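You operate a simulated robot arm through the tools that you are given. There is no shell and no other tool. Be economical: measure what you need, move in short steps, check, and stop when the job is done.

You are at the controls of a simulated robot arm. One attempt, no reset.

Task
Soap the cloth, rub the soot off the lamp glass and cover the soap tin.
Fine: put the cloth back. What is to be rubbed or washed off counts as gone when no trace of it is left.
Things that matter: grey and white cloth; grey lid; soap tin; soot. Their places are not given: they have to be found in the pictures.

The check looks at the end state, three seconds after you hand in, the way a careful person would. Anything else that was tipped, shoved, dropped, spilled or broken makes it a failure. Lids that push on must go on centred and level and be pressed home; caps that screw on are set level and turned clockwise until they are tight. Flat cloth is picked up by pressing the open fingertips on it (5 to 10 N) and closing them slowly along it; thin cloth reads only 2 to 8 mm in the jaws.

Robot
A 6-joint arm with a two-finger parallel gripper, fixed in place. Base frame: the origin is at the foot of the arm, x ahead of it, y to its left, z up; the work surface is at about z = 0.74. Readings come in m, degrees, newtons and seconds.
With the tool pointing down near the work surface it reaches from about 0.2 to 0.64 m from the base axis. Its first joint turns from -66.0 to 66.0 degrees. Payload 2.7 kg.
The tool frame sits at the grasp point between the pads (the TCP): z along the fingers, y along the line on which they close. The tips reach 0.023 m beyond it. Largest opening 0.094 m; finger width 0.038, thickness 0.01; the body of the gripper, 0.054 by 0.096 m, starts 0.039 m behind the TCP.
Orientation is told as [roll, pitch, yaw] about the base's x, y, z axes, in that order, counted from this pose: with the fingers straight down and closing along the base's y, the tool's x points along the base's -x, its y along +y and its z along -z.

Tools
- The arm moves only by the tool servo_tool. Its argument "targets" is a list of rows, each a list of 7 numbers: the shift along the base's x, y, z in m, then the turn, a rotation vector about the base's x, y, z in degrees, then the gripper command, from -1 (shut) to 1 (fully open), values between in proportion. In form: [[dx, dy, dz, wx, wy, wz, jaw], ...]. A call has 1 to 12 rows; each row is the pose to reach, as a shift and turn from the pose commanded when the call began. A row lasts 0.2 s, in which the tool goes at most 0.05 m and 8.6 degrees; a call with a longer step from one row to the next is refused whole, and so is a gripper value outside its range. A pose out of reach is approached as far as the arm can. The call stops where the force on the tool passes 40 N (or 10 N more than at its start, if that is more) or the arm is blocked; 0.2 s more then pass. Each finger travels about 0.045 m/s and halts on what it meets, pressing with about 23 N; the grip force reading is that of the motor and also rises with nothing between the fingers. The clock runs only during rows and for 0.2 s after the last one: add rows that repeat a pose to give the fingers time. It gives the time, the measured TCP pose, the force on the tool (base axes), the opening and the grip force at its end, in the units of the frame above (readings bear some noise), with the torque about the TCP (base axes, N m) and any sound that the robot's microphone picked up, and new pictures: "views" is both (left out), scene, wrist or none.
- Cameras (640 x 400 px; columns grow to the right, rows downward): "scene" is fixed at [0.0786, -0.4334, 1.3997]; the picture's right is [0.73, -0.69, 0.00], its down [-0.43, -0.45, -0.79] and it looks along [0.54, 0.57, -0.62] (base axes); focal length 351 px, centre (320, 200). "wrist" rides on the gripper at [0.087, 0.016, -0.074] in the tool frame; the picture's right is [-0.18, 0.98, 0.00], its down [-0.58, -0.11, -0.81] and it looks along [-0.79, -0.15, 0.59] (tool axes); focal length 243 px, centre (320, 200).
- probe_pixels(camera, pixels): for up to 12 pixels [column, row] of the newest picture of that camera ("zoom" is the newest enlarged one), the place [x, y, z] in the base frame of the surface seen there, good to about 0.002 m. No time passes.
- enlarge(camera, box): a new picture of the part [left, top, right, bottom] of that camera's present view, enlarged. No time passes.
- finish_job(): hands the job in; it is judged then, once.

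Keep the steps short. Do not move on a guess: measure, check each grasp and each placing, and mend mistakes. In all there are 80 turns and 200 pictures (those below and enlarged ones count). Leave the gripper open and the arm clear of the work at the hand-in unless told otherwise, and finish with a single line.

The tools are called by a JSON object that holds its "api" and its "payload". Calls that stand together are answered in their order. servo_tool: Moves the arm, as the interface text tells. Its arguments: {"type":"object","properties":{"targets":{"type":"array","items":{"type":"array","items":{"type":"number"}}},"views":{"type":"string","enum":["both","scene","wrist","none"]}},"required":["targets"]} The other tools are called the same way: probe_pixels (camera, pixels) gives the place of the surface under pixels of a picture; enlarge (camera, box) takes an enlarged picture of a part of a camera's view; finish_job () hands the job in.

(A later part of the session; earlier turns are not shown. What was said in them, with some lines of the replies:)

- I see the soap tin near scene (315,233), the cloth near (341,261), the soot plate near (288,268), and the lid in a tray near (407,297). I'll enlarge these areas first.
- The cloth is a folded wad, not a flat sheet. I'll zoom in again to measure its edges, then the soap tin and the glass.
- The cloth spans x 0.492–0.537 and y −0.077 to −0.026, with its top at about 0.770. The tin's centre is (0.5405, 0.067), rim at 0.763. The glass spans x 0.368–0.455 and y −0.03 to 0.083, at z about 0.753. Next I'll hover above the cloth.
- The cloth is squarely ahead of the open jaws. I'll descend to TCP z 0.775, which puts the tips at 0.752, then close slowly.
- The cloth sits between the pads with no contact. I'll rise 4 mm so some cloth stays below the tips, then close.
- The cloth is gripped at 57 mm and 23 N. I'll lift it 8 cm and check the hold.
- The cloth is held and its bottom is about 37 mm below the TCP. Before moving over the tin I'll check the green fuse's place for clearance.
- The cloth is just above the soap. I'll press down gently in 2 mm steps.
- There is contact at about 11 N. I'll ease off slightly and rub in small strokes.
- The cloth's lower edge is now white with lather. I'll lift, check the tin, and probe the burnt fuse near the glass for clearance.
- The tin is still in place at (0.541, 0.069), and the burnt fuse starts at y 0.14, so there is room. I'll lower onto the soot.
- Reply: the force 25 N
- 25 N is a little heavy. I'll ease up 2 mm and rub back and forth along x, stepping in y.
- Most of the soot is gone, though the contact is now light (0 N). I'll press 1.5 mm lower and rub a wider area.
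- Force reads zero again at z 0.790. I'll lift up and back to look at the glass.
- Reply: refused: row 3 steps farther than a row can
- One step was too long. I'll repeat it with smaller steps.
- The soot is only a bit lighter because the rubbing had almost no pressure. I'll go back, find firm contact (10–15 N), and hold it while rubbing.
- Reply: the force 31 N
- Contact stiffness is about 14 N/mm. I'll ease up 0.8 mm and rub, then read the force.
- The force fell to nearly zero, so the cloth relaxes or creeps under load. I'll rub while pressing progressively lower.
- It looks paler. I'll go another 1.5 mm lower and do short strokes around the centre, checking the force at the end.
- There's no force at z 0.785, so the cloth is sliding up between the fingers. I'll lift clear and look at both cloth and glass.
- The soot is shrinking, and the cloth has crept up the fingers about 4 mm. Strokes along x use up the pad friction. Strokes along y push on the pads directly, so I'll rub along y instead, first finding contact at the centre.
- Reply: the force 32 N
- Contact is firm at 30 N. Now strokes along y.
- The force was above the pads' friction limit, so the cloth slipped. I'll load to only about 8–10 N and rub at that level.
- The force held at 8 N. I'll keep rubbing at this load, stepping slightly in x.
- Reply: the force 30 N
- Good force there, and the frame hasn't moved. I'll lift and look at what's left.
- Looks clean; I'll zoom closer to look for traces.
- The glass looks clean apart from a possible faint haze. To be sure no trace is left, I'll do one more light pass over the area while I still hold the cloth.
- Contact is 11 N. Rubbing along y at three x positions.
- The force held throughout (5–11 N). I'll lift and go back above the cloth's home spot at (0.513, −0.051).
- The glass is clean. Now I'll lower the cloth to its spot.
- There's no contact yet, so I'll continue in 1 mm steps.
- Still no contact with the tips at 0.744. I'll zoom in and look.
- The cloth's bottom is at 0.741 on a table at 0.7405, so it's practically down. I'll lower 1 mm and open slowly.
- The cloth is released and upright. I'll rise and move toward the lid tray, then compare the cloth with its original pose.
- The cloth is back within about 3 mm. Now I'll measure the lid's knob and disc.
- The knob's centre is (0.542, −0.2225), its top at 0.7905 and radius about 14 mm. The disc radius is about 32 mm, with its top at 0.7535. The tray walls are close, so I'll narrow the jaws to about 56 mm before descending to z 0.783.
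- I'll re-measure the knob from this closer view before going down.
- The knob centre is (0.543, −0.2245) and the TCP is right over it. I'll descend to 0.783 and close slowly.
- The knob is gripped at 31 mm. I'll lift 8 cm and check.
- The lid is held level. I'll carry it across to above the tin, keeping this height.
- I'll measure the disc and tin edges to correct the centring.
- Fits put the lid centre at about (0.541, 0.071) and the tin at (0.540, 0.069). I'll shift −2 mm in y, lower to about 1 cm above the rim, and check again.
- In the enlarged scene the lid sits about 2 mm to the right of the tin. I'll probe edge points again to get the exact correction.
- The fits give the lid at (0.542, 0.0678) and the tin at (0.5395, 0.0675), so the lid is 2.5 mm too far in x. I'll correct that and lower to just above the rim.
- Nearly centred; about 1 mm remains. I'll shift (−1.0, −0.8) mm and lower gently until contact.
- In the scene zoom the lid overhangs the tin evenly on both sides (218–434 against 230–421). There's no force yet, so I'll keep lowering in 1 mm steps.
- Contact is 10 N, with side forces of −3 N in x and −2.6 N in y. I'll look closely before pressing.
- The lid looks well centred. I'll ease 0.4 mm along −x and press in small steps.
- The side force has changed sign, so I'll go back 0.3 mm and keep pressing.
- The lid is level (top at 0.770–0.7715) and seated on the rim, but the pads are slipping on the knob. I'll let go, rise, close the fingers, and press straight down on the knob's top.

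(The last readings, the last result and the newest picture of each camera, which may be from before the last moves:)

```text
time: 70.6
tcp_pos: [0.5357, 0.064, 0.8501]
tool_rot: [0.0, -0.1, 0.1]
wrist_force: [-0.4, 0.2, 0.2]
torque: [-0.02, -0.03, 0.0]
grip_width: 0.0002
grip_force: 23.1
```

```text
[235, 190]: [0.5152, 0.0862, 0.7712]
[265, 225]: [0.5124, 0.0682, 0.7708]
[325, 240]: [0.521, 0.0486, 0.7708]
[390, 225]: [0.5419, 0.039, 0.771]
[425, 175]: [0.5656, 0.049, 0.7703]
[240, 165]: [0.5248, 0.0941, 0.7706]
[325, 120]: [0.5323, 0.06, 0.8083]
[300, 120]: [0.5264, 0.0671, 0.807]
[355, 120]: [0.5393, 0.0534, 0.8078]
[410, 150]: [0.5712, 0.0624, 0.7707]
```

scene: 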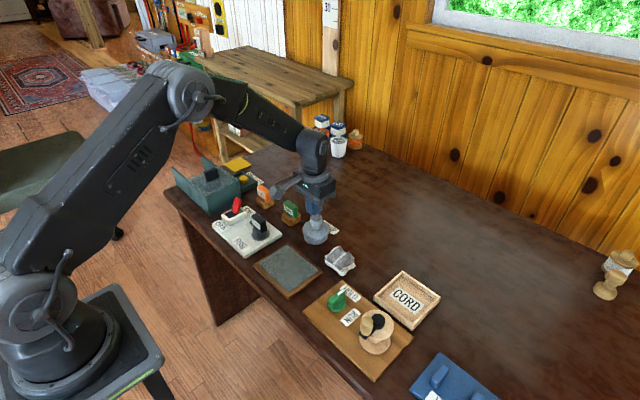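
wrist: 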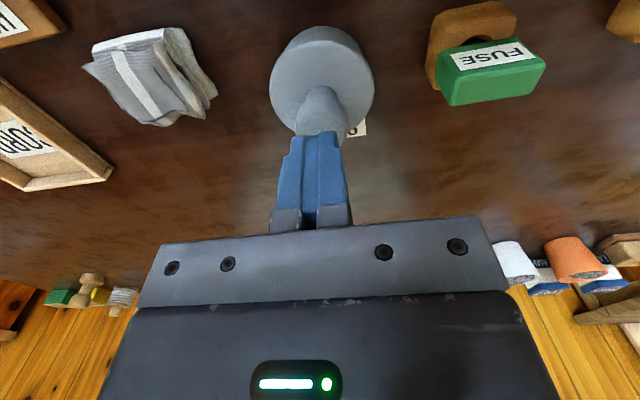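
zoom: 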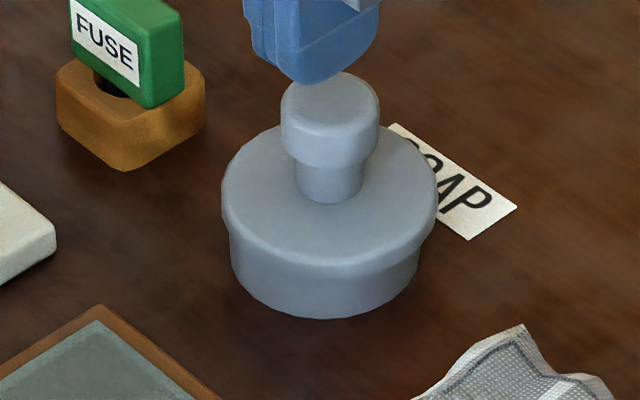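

The lid is level and centred, with the knob top at 0.808. The closed tips are about 4 mm short in x and 3 mm in y, so I'll centre them over the knob (about 0.540, 0.067) and press slowly.

{"api": "servo_tool", "payload": {"targets": [[0.004, 0.003, 0, 0, 0, 0, -1], [0.004, 0.003, -0.01, 0, 0, 0, -1], [0.004, 0.003, -0.015, 0, 0, 0, -1], [0.004, 0.003, -0.015, 0, 0, 0, -1]]}}

{"api": "enlarge", "payload": {"camera": "scene", "box": [285, 195, 345, 245]}}

```text
time: 71.6
tcp_pos: [0.54, 0.0681, 0.8318]
tool_rot: [0.0, 0.0, 0.1]
wrist_force: [-0.3, -0.1, 0.0]
torque: [0.0, -0.02, 0.04]
grip_width: 0.0001
grip_force: 22.7
```

scene: 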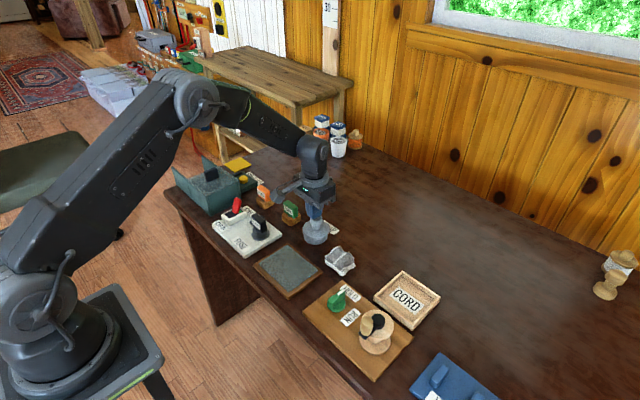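
wrist: 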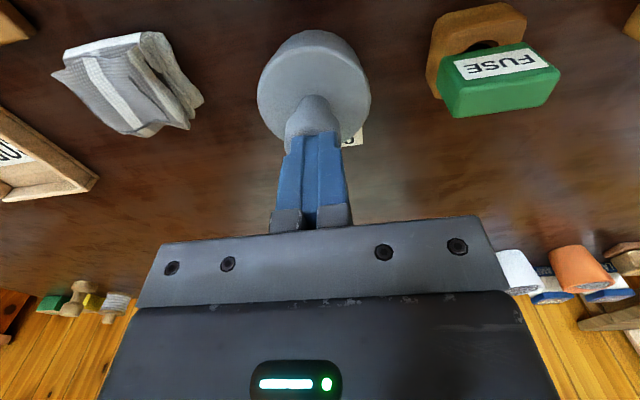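

```text
8.00 times, centred on (315, 220) of scene
```

zoom: 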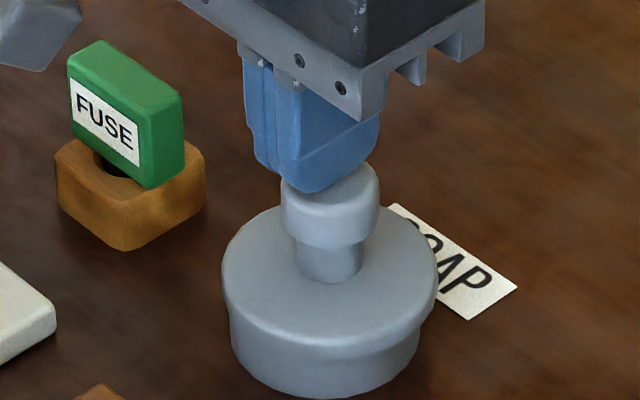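

In the zoom the finger pair is centred on column 312 and the knob on 330. I'll probe both to correct.

{"api": "probe_pixels", "payload": {"camera": "zoom", "pixels": [[284, 210], [330, 215], [376, 210], [368, 180], [290, 230], [250, 110], [270, 165], [310, 188], [376, 130], [370, 150], [224, 280], [437, 270]]}}

{"api": "probe_pixels", "payload": {"camera": "wrist", "pixels": [[313, 98], [313, 110], [290, 115], [338, 115], [315, 128], [262, 90], [368, 90], [290, 150], [340, 150]]}}

```text
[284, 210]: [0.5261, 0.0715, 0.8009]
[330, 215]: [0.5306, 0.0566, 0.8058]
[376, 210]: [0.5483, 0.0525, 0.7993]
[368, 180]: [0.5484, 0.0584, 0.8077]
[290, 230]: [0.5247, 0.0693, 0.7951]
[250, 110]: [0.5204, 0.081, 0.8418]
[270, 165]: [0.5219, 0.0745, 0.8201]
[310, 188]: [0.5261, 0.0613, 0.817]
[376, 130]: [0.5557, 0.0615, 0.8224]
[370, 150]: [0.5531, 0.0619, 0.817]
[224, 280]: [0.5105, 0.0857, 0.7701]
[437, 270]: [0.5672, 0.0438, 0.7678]
```

```text
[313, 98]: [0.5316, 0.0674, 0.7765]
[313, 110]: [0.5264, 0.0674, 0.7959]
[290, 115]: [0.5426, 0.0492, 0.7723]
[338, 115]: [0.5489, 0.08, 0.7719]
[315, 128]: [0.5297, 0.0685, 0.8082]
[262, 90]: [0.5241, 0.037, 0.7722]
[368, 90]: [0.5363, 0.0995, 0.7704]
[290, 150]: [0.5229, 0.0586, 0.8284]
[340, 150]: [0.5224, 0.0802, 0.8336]
```

The fingers are centred at (0.540, 0.069) and the knob at (0.5405, 0.066). I'll shift −3 mm in y and press in 1 mm steps.

{"api": "servo_tool", "payload": {"targets": [[0.0005, -0.003, 0, 0, 0, 0, -1], [0.0005, -0.003, -0.003, 0, 0, 0, -1], [0.0005, -0.003, -0.005, 0, 0, 0, -1], [0.0005, -0.003, -0.006, 0, 0, 0, -1], [0.0005, -0.003, -0.007, 0, 0, 0, -1], [0.0005, -0.003, -0.008, 0, 0, 0, -1], [0.0005, -0.003, -0.008, 0, 0, 0, -1]], "views": "none"}}

```text
time: 72.8
tcp_pos: [0.5442, 0.0651, 0.8309]
tool_rot: [0.0, -0.7, 0.1]
wrist_force: [-2.0, -0.2, 7.4]
torque: [0.02, 0.11, -0.03]
grip_width: 0.0
grip_force: 22.7
stopped in row 6: the force on the tool passed its limit at 52 N (the readings are from after the stop); the commanded pose is now the measured one
```

The press peaked at 52 N. I'll rise and check the lid's height and level.

{"api": "servo_tool", "payload": {"targets": [[0, 0, 0.02, 0, 0, 0, -1], [0, 0, 0.05, 0, 0, 0, -1], [0, -0.02, 0.07, 0, 0, 0, -1], [0, -0.02, 0.07, 0, 0, 0, -1]]}}

{"api": "enlarge", "payload": {"camera": "scene", "box": [285, 205, 345, 255]}}

{"api": "probe_pixels", "payload": {"camera": "zoom", "pixels": [[235, 190], [265, 225], [325, 240], [390, 225], [425, 175], [240, 165], [325, 120], [330, 90], [410, 150], [270, 150], [325, 310]]}}

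```text
time: 73.8
tcp_pos: [0.543, 0.0446, 0.9012]
tool_rot: [-0.1, -0.4, 0.1]
wrist_force: [0.0, -0.1, -0.7]
torque: [-0.02, 0.0, -0.02]
grip_width: 0.0
grip_force: 23.0
```

scene: 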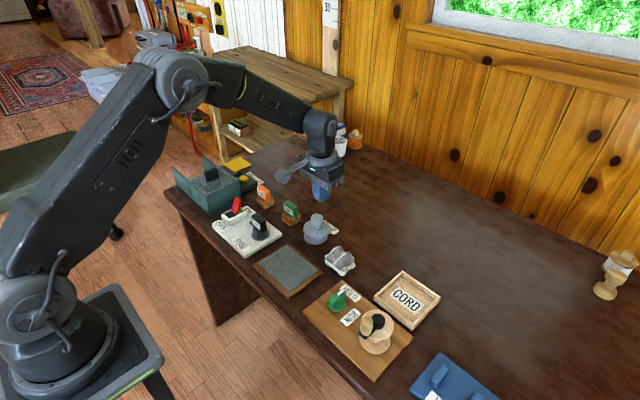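
wrist: 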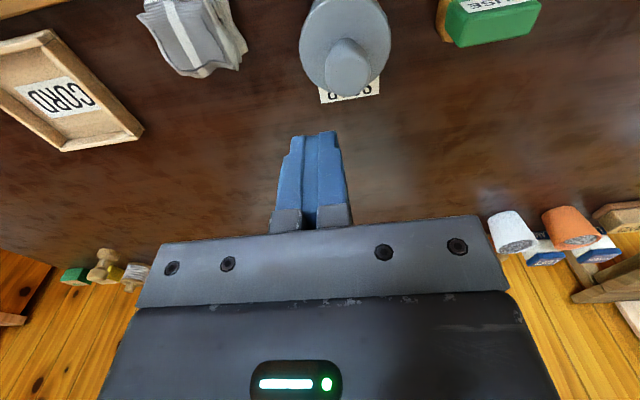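

```text
8.00 times, centred on (315, 230) of scene
```

zoom: 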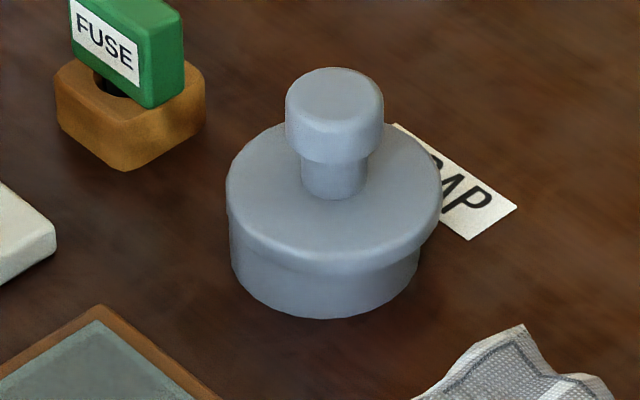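

```text
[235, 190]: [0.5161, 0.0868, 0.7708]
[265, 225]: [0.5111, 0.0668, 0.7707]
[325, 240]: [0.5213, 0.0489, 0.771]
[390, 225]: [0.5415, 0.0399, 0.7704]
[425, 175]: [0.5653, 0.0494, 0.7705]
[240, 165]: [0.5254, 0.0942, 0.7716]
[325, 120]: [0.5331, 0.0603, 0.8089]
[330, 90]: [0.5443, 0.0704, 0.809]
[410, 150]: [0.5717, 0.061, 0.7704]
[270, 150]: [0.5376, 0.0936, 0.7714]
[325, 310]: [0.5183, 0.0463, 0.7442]
```

The lid slid about 1.5 mm in +x under the press and its top is still at 0.771, so it's sitting on the rim and hasn't been pushed on. I'll measure the knob, lid edges and tray floor, then grip it again and seat it properly.

{"api": "probe_pixels", "payload": {"camera": "zoom", "pixels": [[288, 110], [335, 95], [381, 110], [335, 72], [335, 125], [229, 190], [439, 185], [330, 250], [335, 262], [300, 262], [372, 262], [330, 275]]}}

{"api": "probe_pixels", "payload": {"camera": "scene", "pixels": [[405, 288], [412, 308], [385, 297], [425, 303]]}}

{"api": "probe_pixels", "payload": {"camera": "wrist", "pixels": [[347, 70], [326, 68], [369, 62], [345, 42], [350, 92], [301, 50], [390, 38], [335, 2], [325, 90], [375, 80]]}}

```text
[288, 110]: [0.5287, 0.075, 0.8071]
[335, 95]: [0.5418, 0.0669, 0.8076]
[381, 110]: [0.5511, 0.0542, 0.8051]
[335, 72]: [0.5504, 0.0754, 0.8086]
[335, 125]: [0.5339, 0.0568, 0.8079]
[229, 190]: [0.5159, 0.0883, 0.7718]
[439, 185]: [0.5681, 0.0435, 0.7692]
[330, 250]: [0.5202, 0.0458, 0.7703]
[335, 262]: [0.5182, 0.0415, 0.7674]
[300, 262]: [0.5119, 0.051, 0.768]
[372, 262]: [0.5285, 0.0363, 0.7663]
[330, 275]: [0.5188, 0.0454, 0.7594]
```

```text
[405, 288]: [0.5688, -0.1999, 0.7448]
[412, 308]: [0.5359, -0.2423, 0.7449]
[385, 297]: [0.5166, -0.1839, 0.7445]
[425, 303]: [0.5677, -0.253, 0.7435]
```

```text
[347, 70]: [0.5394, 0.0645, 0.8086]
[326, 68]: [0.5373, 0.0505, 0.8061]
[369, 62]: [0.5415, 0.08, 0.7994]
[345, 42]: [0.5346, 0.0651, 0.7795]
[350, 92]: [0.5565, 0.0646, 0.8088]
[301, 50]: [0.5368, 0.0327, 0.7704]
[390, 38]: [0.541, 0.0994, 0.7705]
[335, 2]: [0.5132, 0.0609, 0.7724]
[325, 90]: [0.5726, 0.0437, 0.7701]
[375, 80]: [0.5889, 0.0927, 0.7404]
```

The tray floor is 0.745, so the lid is 8.5 mm thick and rests right on top of the rim. Its centre is (0.542, 0.0657) and the tin's is (0.5395, 0.0675). I'll grip the knob again.

{"api": "servo_tool", "payload": {"targets": [[-0.001, 0.015, 0, 0, 0, 0, 0.2], [-0.001, 0.0212, 0, 0, 0, 0, 0.2], [-0.001, 0.0212, -0.02, 0, 0, 0, 0.2], [-0.001, 0.0212, -0.05, 0, 0, 0, 0.2], [-0.001, 0.0212, -0.08, 0, 0, 0, 0.2], [-0.001, 0.0212, -0.1, 0, 0, 0, 0.2], [-0.001, 0.0212, -0.1, 0, 0, 0, 0.2]]}}

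```text
time: 75.5
tcp_pos: [0.5421, 0.0678, 0.802]
tool_rot: [0.0, -0.5, 0.1]
wrist_force: [-0.9, -0.6, 0.1]
torque: [0.04, 0.01, -0.01]
grip_width: 0.0567
grip_force: 0.1
```

scene: 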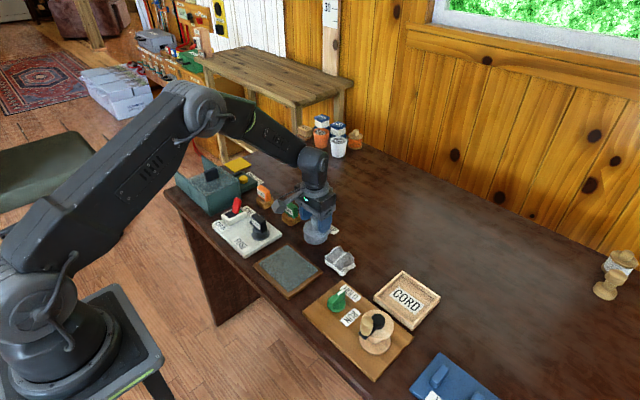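
wrist: 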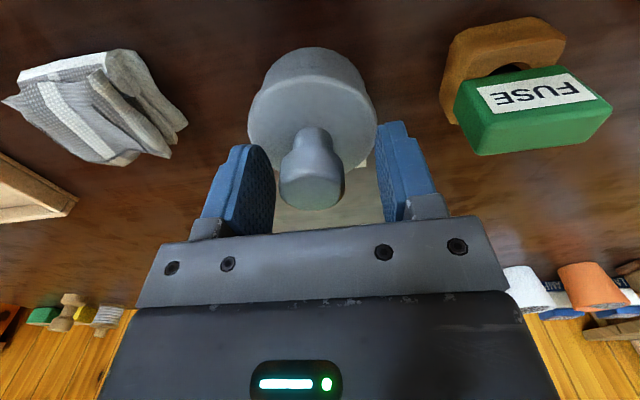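

The knob sits about 4 mm toward −y of the jaw centre (column 311 against 321), and the tool is pitched −0.5°. I'll correct both and then close slowly.

{"api": "servo_tool", "payload": {"targets": [[0, -0.004, 0, 0, 0.45, 0, 0.2], [0, -0.004, 0, 0, 0.45, 0, 0], [0, -0.004, 0, 0, 0.45, 0, -0.15], [0, -0.004, 0, 0, 0.45, 0, -0.25], [0, -0.004, 0, 0, 0.45, 0, -0.35], [0, -0.004, 0, 0, 0.45, 0, -0.5], [0, -0.004, 0, 0, 0.45, 0, -0.8], [0, -0.004, 0, 0, 0.45, 0, -1], [0, -0.004, 0, 0, 0.45, 0, -1]]}}

{"api": "enlarge", "payload": {"camera": "scene", "box": [285, 205, 345, 255]}}

```text
time: 77.5
tcp_pos: [0.5424, 0.063, 0.8024]
tool_rot: [0.0, 0.0, 0.1]
wrist_force: [-0.3, -0.4, 0.0]
torque: [0.04, 0.01, 0.02]
grip_width: 0.0306
grip_force: 23.1
```

scene: 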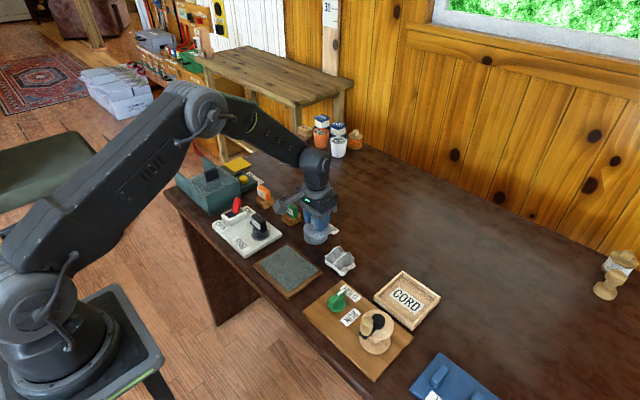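
wrist: 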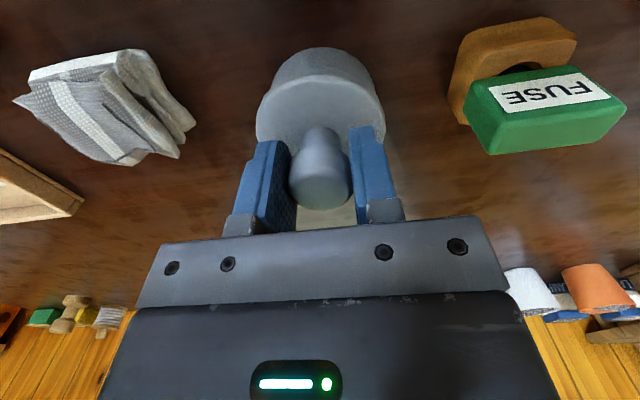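

```text
8.00 times, centred on (315, 230) of scene
```

zoom: 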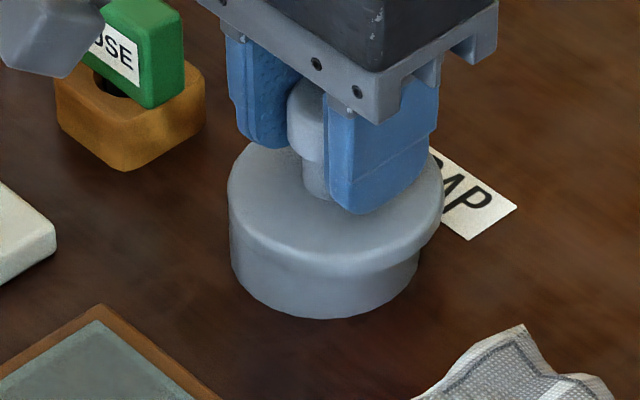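

The grip is good. The scene shows the lid 11 zoom px (about 3.8 mm) too far right. I'll lift 2 mm, shift (−4.4, +0.8) mm, and look at both zooms.

{"api": "servo_tool", "payload": {"targets": [[0, 0, 0.002, 0, 0, 0, -1], [-0.0022, 0.0004, 0.002, 0, 0, 0, -1], [-0.0044, 0.0008, 0.002, 0, 0, 0, -1], [-0.0044, 0.0008, 0.002, 0, 0, 0, -1]], "views": "none"}}

{"api": "enlarge", "payload": {"camera": "scene", "box": [285, 205, 345, 255]}}

{"api": "enlarge", "payload": {"camera": "wrist", "box": [230, 40, 410, 160]}}

```text
time: 78.5
tcp_pos: [0.5375, 0.0642, 0.8034]
tool_rot: [0.0, 0.0, 0.1]
wrist_force: [0.6, 0.7, 0.6]
torque: [0.01, 0.02, -0.02]
grip_width: 0.0308
grip_force: 22.7
```

```text
8.00 times, centred on (315, 230) of scene
```

zoom: 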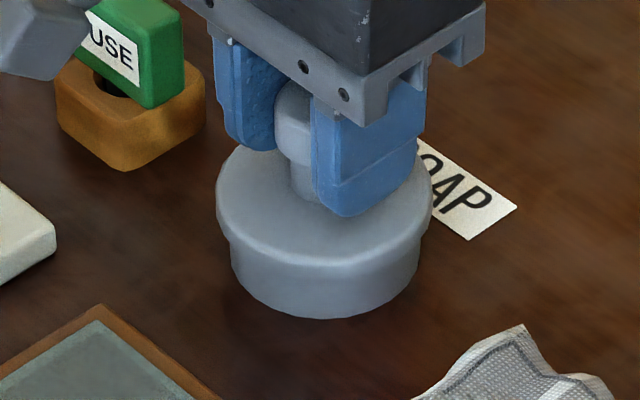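

```text
3.33 times, centred on (320, 100) of wrist
```

zoom: 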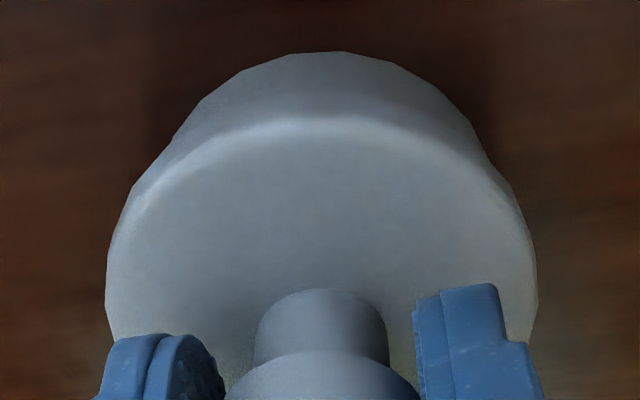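

Both views now show the lid centred within about 0.5 mm. I'll nudge (+0.7, +0.4) mm and lower until it touches.

{"api": "servo_tool", "payload": {"targets": [[0.0007, 0.0004, 0, 0, 0, 0, -1], [0.0007, 0.0004, -0.001, 0, 0, 0, -1], [0.0007, 0.0004, -0.002, 0, 0, 0, -1], [0.0007, 0.0004, -0.003, 0, 0, 0, -1], [0.0007, 0.0004, -0.003, 0, 0, 0, -1]], "views": "none"}}

{"api": "probe_pixels", "payload": {"camera": "scene", "pixels": [[308, 231], [316, 234], [324, 232]]}}

```text
time: 79.7
tcp_pos: [0.5396, 0.0652, 0.801]
tool_rot: [-0.1, -0.4, 0.1]
wrist_force: [-0.1, 2.7, 16.1]
torque: [0.19, -0.02, -0.01]
grip_width: 0.0309
grip_force: 23.3
```

```text
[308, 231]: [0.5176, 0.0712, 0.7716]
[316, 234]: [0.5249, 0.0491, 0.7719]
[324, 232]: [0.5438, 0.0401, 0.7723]
```

It touches at 16 N with the top still at 0.7716. I'll make small circles under light load so it can drop over the rim.

{"api": "servo_tool", "payload": {"targets": [[0.0007, 0, 0, 0, 0, 0, -1], [0.0005, 0.0005, 0, 0, 0, 0, -1], [0, 0.0007, 0, 0, 0, 0, -1], [-0.0005, 0.0005, 0, 0, 0, 0, -1], [-0.0008, 0, 0, 0, 0, 0, -1], [-0.0006, -0.0006, 0, 0, 0, 0, -1], [0, -0.001, 0, 0, 0, 0, -1], [0.0008, -0.0008, 0, 0, 0, 0, -1], [0.0012, 0, 0, 0, 0, 0, -1], [0.0008, 0.0008, 0, 0, 0, 0, -1], [0, 0.0012, 0, 0, 0, 0, -1], [0, 0, 0, 0, 0, 0, -1]]}}

{"api": "probe_pixels", "payload": {"camera": "scene", "pixels": [[308, 231], [316, 234], [324, 232]]}}

{"api": "enlarge", "payload": {"camera": "scene", "box": [285, 205, 345, 255]}}

```text
time: 82.2
tcp_pos: [0.5381, 0.065, 0.798]
tool_rot: [0.1, -0.1, 0.1]
wrist_force: [0.3, 1.2, 6.6]
torque: [0.08, -0.05, 0.01]
grip_width: 0.0307
grip_force: 22.8
```

scene: 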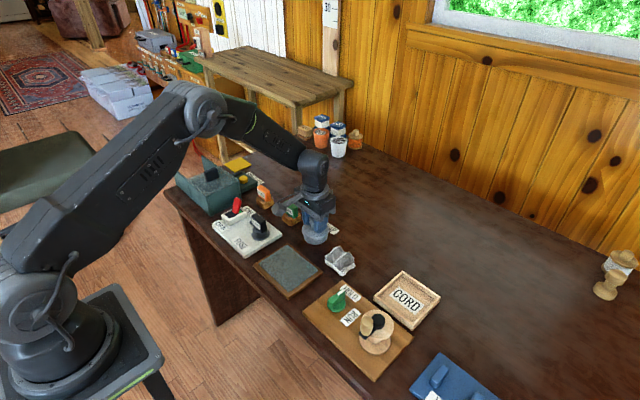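
wrist: 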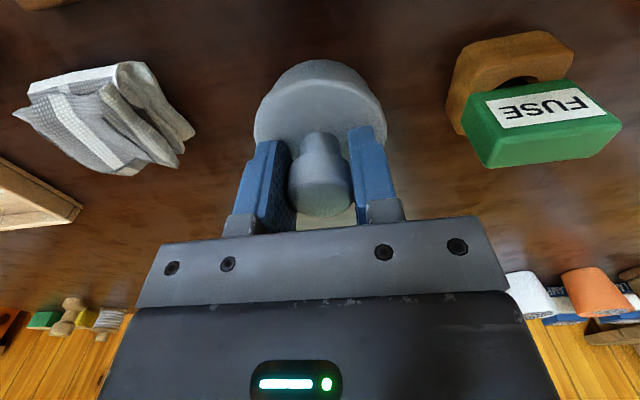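

```text
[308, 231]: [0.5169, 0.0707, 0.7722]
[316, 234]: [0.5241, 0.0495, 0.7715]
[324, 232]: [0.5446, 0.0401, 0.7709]
```

```text
8.00 times, centred on (315, 230) of scene
```

zoom: 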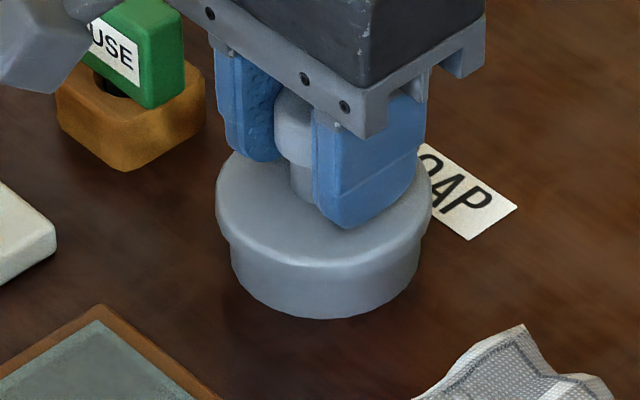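

The lid didn't really move; under that load it was stuck by friction. I'll unload to about 2–3 N and search with slightly larger circles.

{"api": "servo_tool", "payload": {"targets": [[0, 0, 0.0003, 0, 0, 0, -1], [0.001, 0, 0.0003, 0, 0, 0, -1], [0.0007, 0.0007, 0.0003, 0, 0, 0, -1], [0, 0.001, 0.0003, 0, 0, 0, -1], [-0.0007, 0.0007, 0.0003, 0, 0, 0, -1], [-0.001, 0, 0.0002, 0, 0, 0, -1], [-0.0007, -0.0007, 0.0002, 0, 0, 0, -1], [0, -0.001, 0.0002, 0, 0, 0, -1], [0.0007, -0.0007, 0.0001, 0, 0, 0, -1], [0, 0, 0.0001, 0, 0, 0, -1]], "views": "none"}}

{"api": "probe_pixels", "payload": {"camera": "scene", "pixels": [[308, 231], [316, 234], [324, 232]]}}

```text
time: 84.5
tcp_pos: [0.5393, 0.0648, 0.8002]
tool_rot: [0.0, -0.1, 0.1]
wrist_force: [0.0, 0.2, 0.2]
torque: [0.01, -0.02, -0.02]
grip_width: 0.0303
grip_force: 23.4
```

```text
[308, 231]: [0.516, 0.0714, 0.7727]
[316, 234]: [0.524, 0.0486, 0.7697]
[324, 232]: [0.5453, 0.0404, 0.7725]
```

It's inconclusive, so I want to see the lid's underside to know what kind of lid it is. I'll lift it high and tilt it towards the scene camera.

{"api": "servo_tool", "payload": {"targets": [[0, 0, 0.03, 0, 0, 0, -1], [0, 0, 0.07, 0, 0, 0, -1], [-0.01, -0.01, 0.115, 0, 0, 0, -1], [-0.02, -0.02, 0.155, 0, 0, 0, -1], [-0.04, -0.03, 0.195, -5, 4, 0, -1], [-0.06, -0.04, 0.235, -10, 8, 0, -1], [-0.08, -0.05, 0.275, -15, 12, 0, -1], [-0.09, -0.06, 0.315, -20, 17, 0, -1], [-0.1, -0.07, 0.35, -25, 22, 0, -1], [-0.11, -0.08, 0.38, -30, 27, 0, -1], [-0.11, -0.08, 0.4, -34, 31, 0, -1], [-0.11, -0.08, 0.4, -36, 33, 0, -1]], "views": "scene"}}

```text
time: 87.0
tcp_pos: [0.4112, -0.0314, 1.1736]
tool_rot: [-40.0, 30.4, -11.2]
wrist_force: [-0.5, 1.0, -0.4]
torque: [0.01, -0.02, -0.02]
grip_width: 0.0307
grip_force: 23.5
out of reach, approached as far as the arm can: row 11, 12
```

scene: 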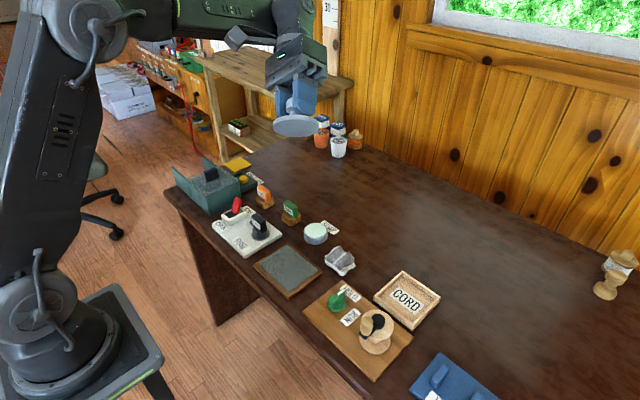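

{"api": "enlarge", "payload": {"camera": "scene", "box": [262, 90, 332, 150]}}

{"api": "enlarge", "payload": {"camera": "scene", "box": [285, 205, 345, 255]}}

```text
6.67 times, centred on (297, 120) of scene
```

zoom: 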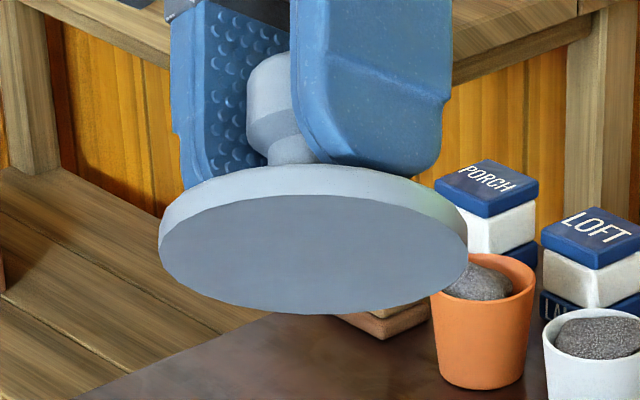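

```text
8.00 times, centred on (315, 230) of scene
```

zoom: 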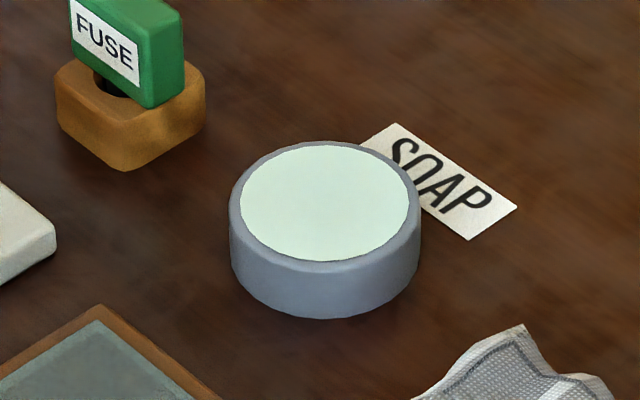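

The underside is plain and flat, so the lid simply sits on the rim. It only has to be centred and level. I'll turn the tool upright again.

{"api": "servo_tool", "payload": {"targets": [[0, 0, -0.02, 5, -4.5, 0, -1], [0, 0, -0.04, 10.5, -9.5, 0, -1], [0.01, 0.01, -0.07, 16, -14.5, 0, -1], [0.02, 0.02, -0.1, 21, -19.3, 0, -1], [0.03, 0.03, -0.13, 26, -24, 0, -1], [0.04, 0.04, -0.16, 31, -28.5, 0, -1], [0.06, 0.05, -0.19, 36, -33, 0, -1], [0.08, 0.06, -0.22, 36, -33, 0, -1], [0.1, 0.07, -0.25, 36, -33, 0, -1], [0.11, 0.08, -0.28, 36, -33, 0, -1], [0.11, 0.08, -0.3, 36, -33, 0, -1], [0.11, 0.08, -0.3, 36, -33, 0, -1]]}}

```text
time: 89.7
tcp_pos: [0.5228, 0.0469, 0.8718]
tool_rot: [0.0, -0.1, 0.1]
wrist_force: [-0.6, 0.0, -0.1]
torque: [0.0, 0.0, 0.01]
grip_width: 0.0306
grip_force: 23.5
```

scene: 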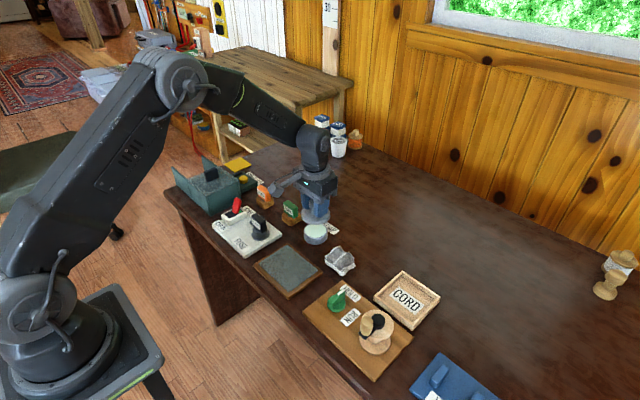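
wrist: 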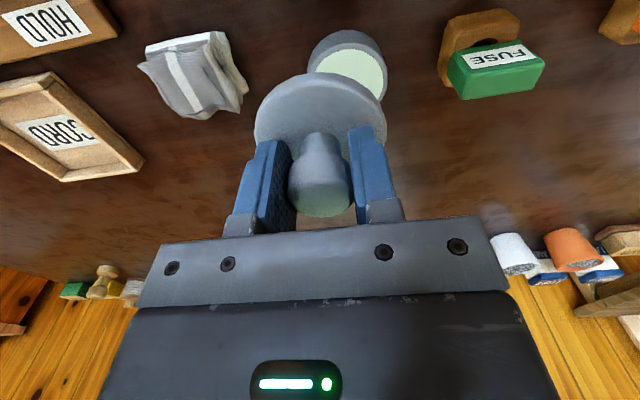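

Upright and level. I'll go back over the tin to TCP (0.539, 0.065), just above the rim, and check centring.

{"api": "servo_tool", "payload": {"targets": [[0.0162, 0.0181, 0, 0, 0, 0, -1], [0.0162, 0.0181, -0.03, 0, 0, 0, -1], [0.0162, 0.0181, -0.055, 0, 0, 0, -1], [0.0162, 0.0181, -0.065, 0, 0, 0, -1], [0.0162, 0.0181, -0.065, 0, 0, 0, -1]], "views": "none"}}

{"api": "enlarge", "payload": {"camera": "scene", "box": [285, 205, 345, 255]}}

{"api": "enlarge", "payload": {"camera": "wrist", "box": [230, 40, 410, 160]}}

```text
time: 90.8
tcp_pos: [0.54, 0.0649, 0.8071]
tool_rot: [0.1, 0.1, 0.0]
wrist_force: [0.1, 0.5, -0.7]
torque: [0.01, 0.0, 0.0]
grip_width: 0.0308
grip_force: 23.6
```

```text
8.00 times, centred on (315, 230) of scene
```

zoom: 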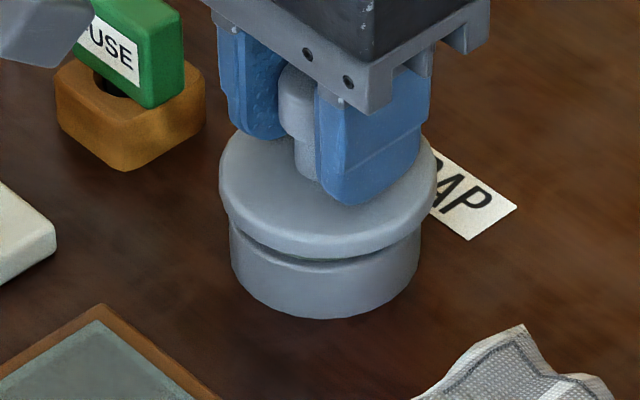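

```text
3.33 times, centred on (320, 100) of wrist
```

zoom: 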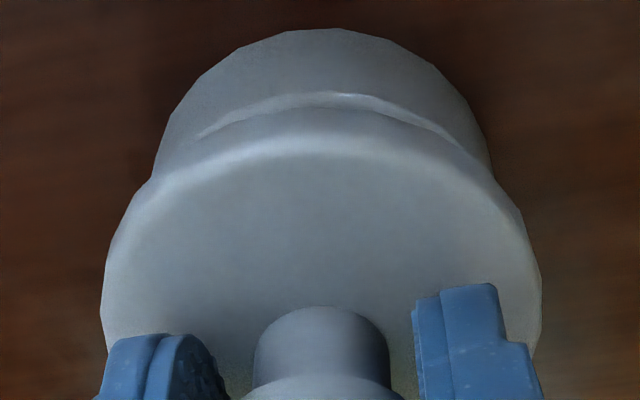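

It's centred within 1 mm. I'll nudge (−0.6, +0.5) mm and lower to touch.

{"api": "servo_tool", "payload": {"targets": [[-0.0006, 0.0005, 0, 0, 0, 0, -1], [-0.0006, 0.0005, -0.002, 0, 0, 0, -1], [-0.0006, 0.0005, -0.004, 0, 0, 0, -1], [-0.0006, 0.0005, -0.005, 0, 0, 0, -1], [-0.0006, 0.0005, -0.006, 0, 0, 0, -1], [-0.0006, 0.0005, -0.006, 0, 0, 0, -1]], "views": "none"}}

```text
time: 92.2
tcp_pos: [0.5388, 0.0673, 0.8003]
tool_rot: [0.0, -0.1, 0.2]
wrist_force: [0.2, -0.9, -0.4]
torque: [0.01, -0.01, 0.02]
grip_width: 0.0307
grip_force: 22.9
```

{"api": "servo_tool", "payload": {"targets": [[0, 0, -0.0007, 0, 0, 0, -1], [0, 0, -0.0014, 0, 0, 0, -1], [0, 0, -0.0014, 0, 0, 0, -1]], "views": "none"}}

```text
time: 93.0
tcp_pos: [0.5381, 0.0666, 0.7992]
tool_rot: [-0.1, 0.0, 0.1]
wrist_force: [0.4, 0.2, 0.1]
torque: [0.0, 0.03, -0.02]
grip_width: 0.0306
grip_force: 22.3
```

{"api": "servo_tool", "payload": {"targets": [[0, 0, -0.0007, 0, 0, 0, -1], [0, 0, -0.0014, 0, 0, 0, -1], [0, 0, -0.0014, 0, 0, 0, -1]], "views": "none"}}

{"api": "probe_pixels", "payload": {"camera": "scene", "pixels": [[308, 231], [316, 234], [324, 232]]}}

```text
time: 93.8
tcp_pos: [0.5391, 0.067, 0.7985]
tool_rot: [0.1, 0.0, 0.2]
wrist_force: [1.1, -0.6, -0.9]
torque: [-0.03, -0.01, 0.03]
grip_width: 0.0305
grip_force: 22.9
```

```text
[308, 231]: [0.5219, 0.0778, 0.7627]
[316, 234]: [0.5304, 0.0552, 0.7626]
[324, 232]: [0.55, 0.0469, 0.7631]
```

Those probe heights (0.763) are those of the tin's top, not the lid's. I'll look.

{"api": "enlarge", "payload": {"camera": "scene", "box": [285, 205, 345, 255]}}

{"api": "enlarge", "payload": {"camera": "wrist", "box": [230, 40, 410, 160]}}

```text
8.00 times, centred on (315, 230) of scene
```

zoom: 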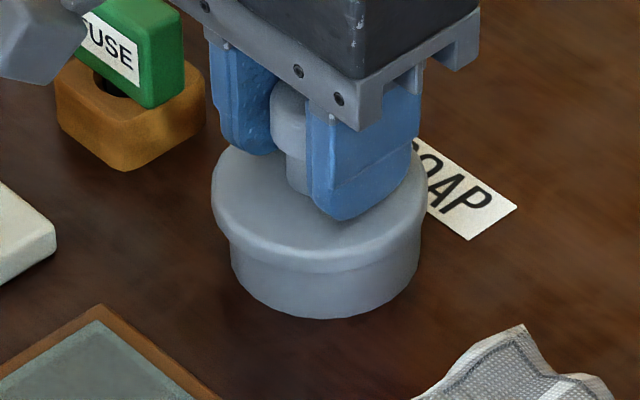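

```text
3.33 times, centred on (320, 100) of wrist
5 turns are left
```

zoom: 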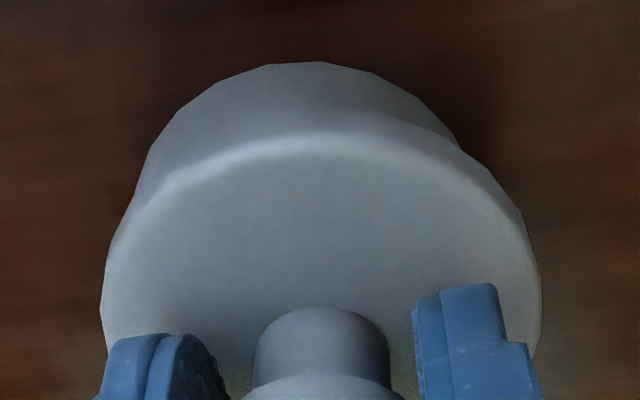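

Those probes used an older picture. The zoom shows the lid about 2.7 mm too far in +y. Few turns are left, so I'll shift −2.6 mm in y, lower 1 mm and check.

{"api": "servo_tool", "payload": {"targets": [[0, 0, 0.001, 0, 0, 0, -1], [0, -0.0026, 0.001, 0, 0, 0, -1], [0, -0.0026, 0, 0, 0, 0, -1], [0, -0.0026, -0.001, 0, 0, 0, -1], [0, -0.0026, -0.001, 0, 0, 0, -1]], "views": "scene"}}

{"api": "enlarge", "payload": {"camera": "scene", "box": [285, 205, 345, 255]}}

```text
time: 95.0
tcp_pos: [0.5384, 0.0661, 0.798]
tool_rot: [0.1, 0.1, 0.1]
wrist_force: [0.6, 0.2, 0.4]
torque: [-0.02, 0.0, 0.01]
grip_width: 0.0306
grip_force: 22.7
```

scene: 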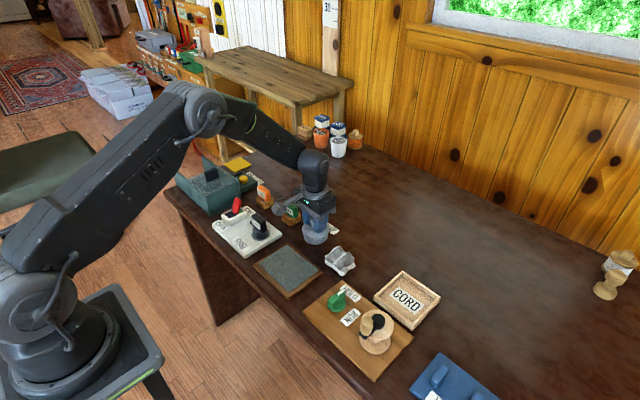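

```text
8.00 times, centred on (315, 230) of scene
4 turns are left
```

zoom: 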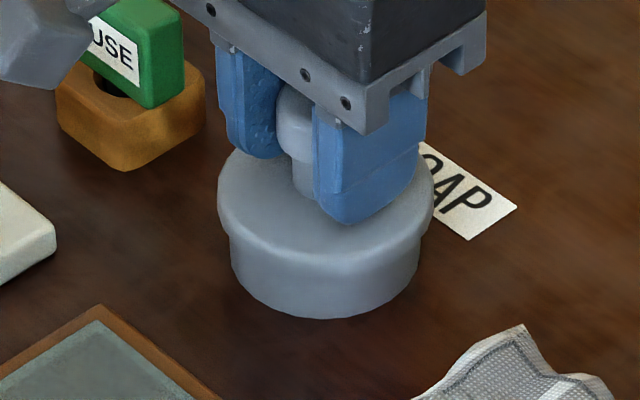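

The lid is now centred (218–433 over 230–420) and just at the rim. I'll lower a last 0.7 mm, open slowly, and rise clear.

{"api": "servo_tool", "payload": {"targets": [[0, 0, -0.0007, 0, 0, 0, -1], [0, 0, -0.0007, 0, 0, 0, -0.3], [0, 0, -0.0007, 0, 0, 0, -0.1], [0, 0, -0.0007, 0, 0, 0, 0.1], [0, 0, -0.0007, 0, 0, 0, 0.3], [0, 0, -0.0007, 0, 0, 0, 0.3], [0, 0, 0.02, 0, 0, 0, 0.3], [0, 0, 0.06, 0, 0, 0, 0.3], [0, 0, 0.1, 0, 0, 0, 0.6], [0, 0, 0.14, 0, 0, 0, 1], [-0.03, -0.03, 0.17, 0, 0, 0, 1], [-0.06, -0.05, 0.2, 0, 0, 0, 1]], "views": "scene"}}

{"api": "enlarge", "payload": {"camera": "scene", "box": [285, 205, 345, 255]}}

{"api": "probe_pixels", "payload": {"camera": "zoom", "pixels": [[235, 190], [265, 225], [325, 240], [390, 225], [420, 180], [410, 160], [325, 125]]}}

{"api": "enlarge", "payload": {"camera": "scene", "box": [240, 200, 380, 300]}}

```text
refused: row 11 steps farther than a row can; nothing moved
```

```text
8.00 times, centred on (315, 230) of scene
```

zoom: 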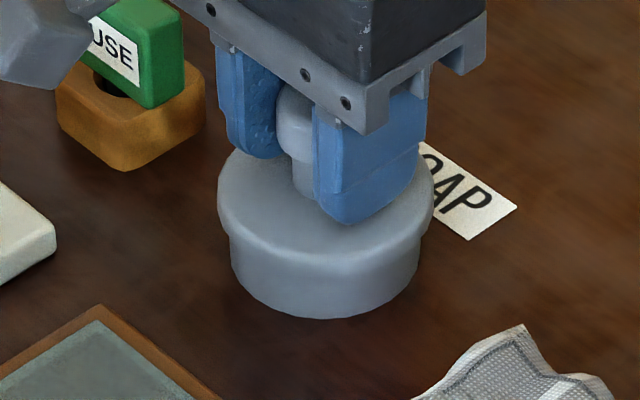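

```text
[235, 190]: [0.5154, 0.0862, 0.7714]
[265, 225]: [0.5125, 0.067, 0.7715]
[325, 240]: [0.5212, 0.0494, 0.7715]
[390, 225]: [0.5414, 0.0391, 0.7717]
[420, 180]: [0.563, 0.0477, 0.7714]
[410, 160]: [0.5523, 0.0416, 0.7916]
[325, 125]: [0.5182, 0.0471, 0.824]
```

```text
4.00 times, centred on (310, 250) of scene
3 turns are left
```

zoom: 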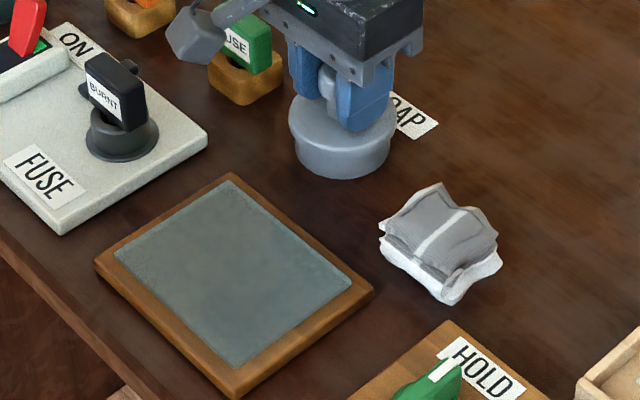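

The last move was refused because one step was too long. The lid is level at 0.7715, resting on the rim. I'll repeat the release with shorter steps, straight up.

{"api": "servo_tool", "payload": {"targets": [[0, 0, -0.0004, 0, 0, 0, -1], [0, 0, -0.0004, 0, 0, 0, -0.3], [0, 0, -0.0004, 0, 0, 0, -0.1], [0, 0, -0.0004, 0, 0, 0, 0.1], [0, 0, -0.0004, 0, 0, 0, 0.3], [0, 0, -0.0004, 0, 0, 0, 0.3], [0, 0, 0.02, 0, 0, 0, 0.3], [0, 0, 0.06, 0, 0, 0, 0.3], [0, 0, 0.1, 0, 0, 0, 0.6], [0, 0, 0.14, 0, 0, 0, 1], [0, 0, 0.18, 0, 0, 0, 1], [0, 0, 0.2, 0, 0, 0, 1]], "views": "scene"}}

{"api": "enlarge", "payload": {"camera": "scene", "box": [285, 205, 345, 255]}}

{"api": "probe_pixels", "payload": {"camera": "zoom", "pixels": [[235, 190], [265, 225], [325, 240], [390, 225], [420, 180], [270, 155], [325, 100]]}}

```text
time: 97.7
tcp_pos: [0.5374, 0.0665, 0.9969]
tool_rot: [0.1, 0.0, 0.1]
wrist_force: [-0.5, 0.1, 0.1]
torque: [0.0, 0.01, 0.0]
grip_width: 0.0941
grip_force: 0.0
```

scene: 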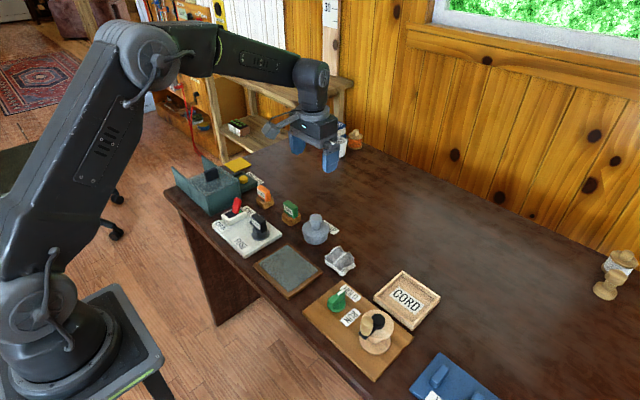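

```text
8.00 times, centred on (315, 230) of scene
```

zoom: 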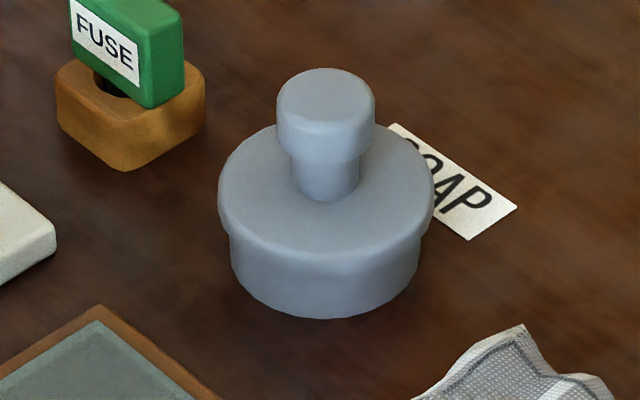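

```text
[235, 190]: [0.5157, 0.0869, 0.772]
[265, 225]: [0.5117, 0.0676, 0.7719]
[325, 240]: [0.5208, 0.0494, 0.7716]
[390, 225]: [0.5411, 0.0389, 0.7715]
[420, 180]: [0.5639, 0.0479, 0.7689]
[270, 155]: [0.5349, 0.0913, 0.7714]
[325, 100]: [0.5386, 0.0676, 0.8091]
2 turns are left
```

The lid sits centred and level on the tin, the glass is clean, the cloth is back in its place, and the arm is clear with the gripper open. I'm handing in.

{"api": "finish_job", "payload": {}}

```text
The job is handed in.
```

I soaped the cloth, rubbed the lamp glass until I could see no soot, put the cloth back about 3 mm from where it was, and set the flat lid centred and level on the soap tin.
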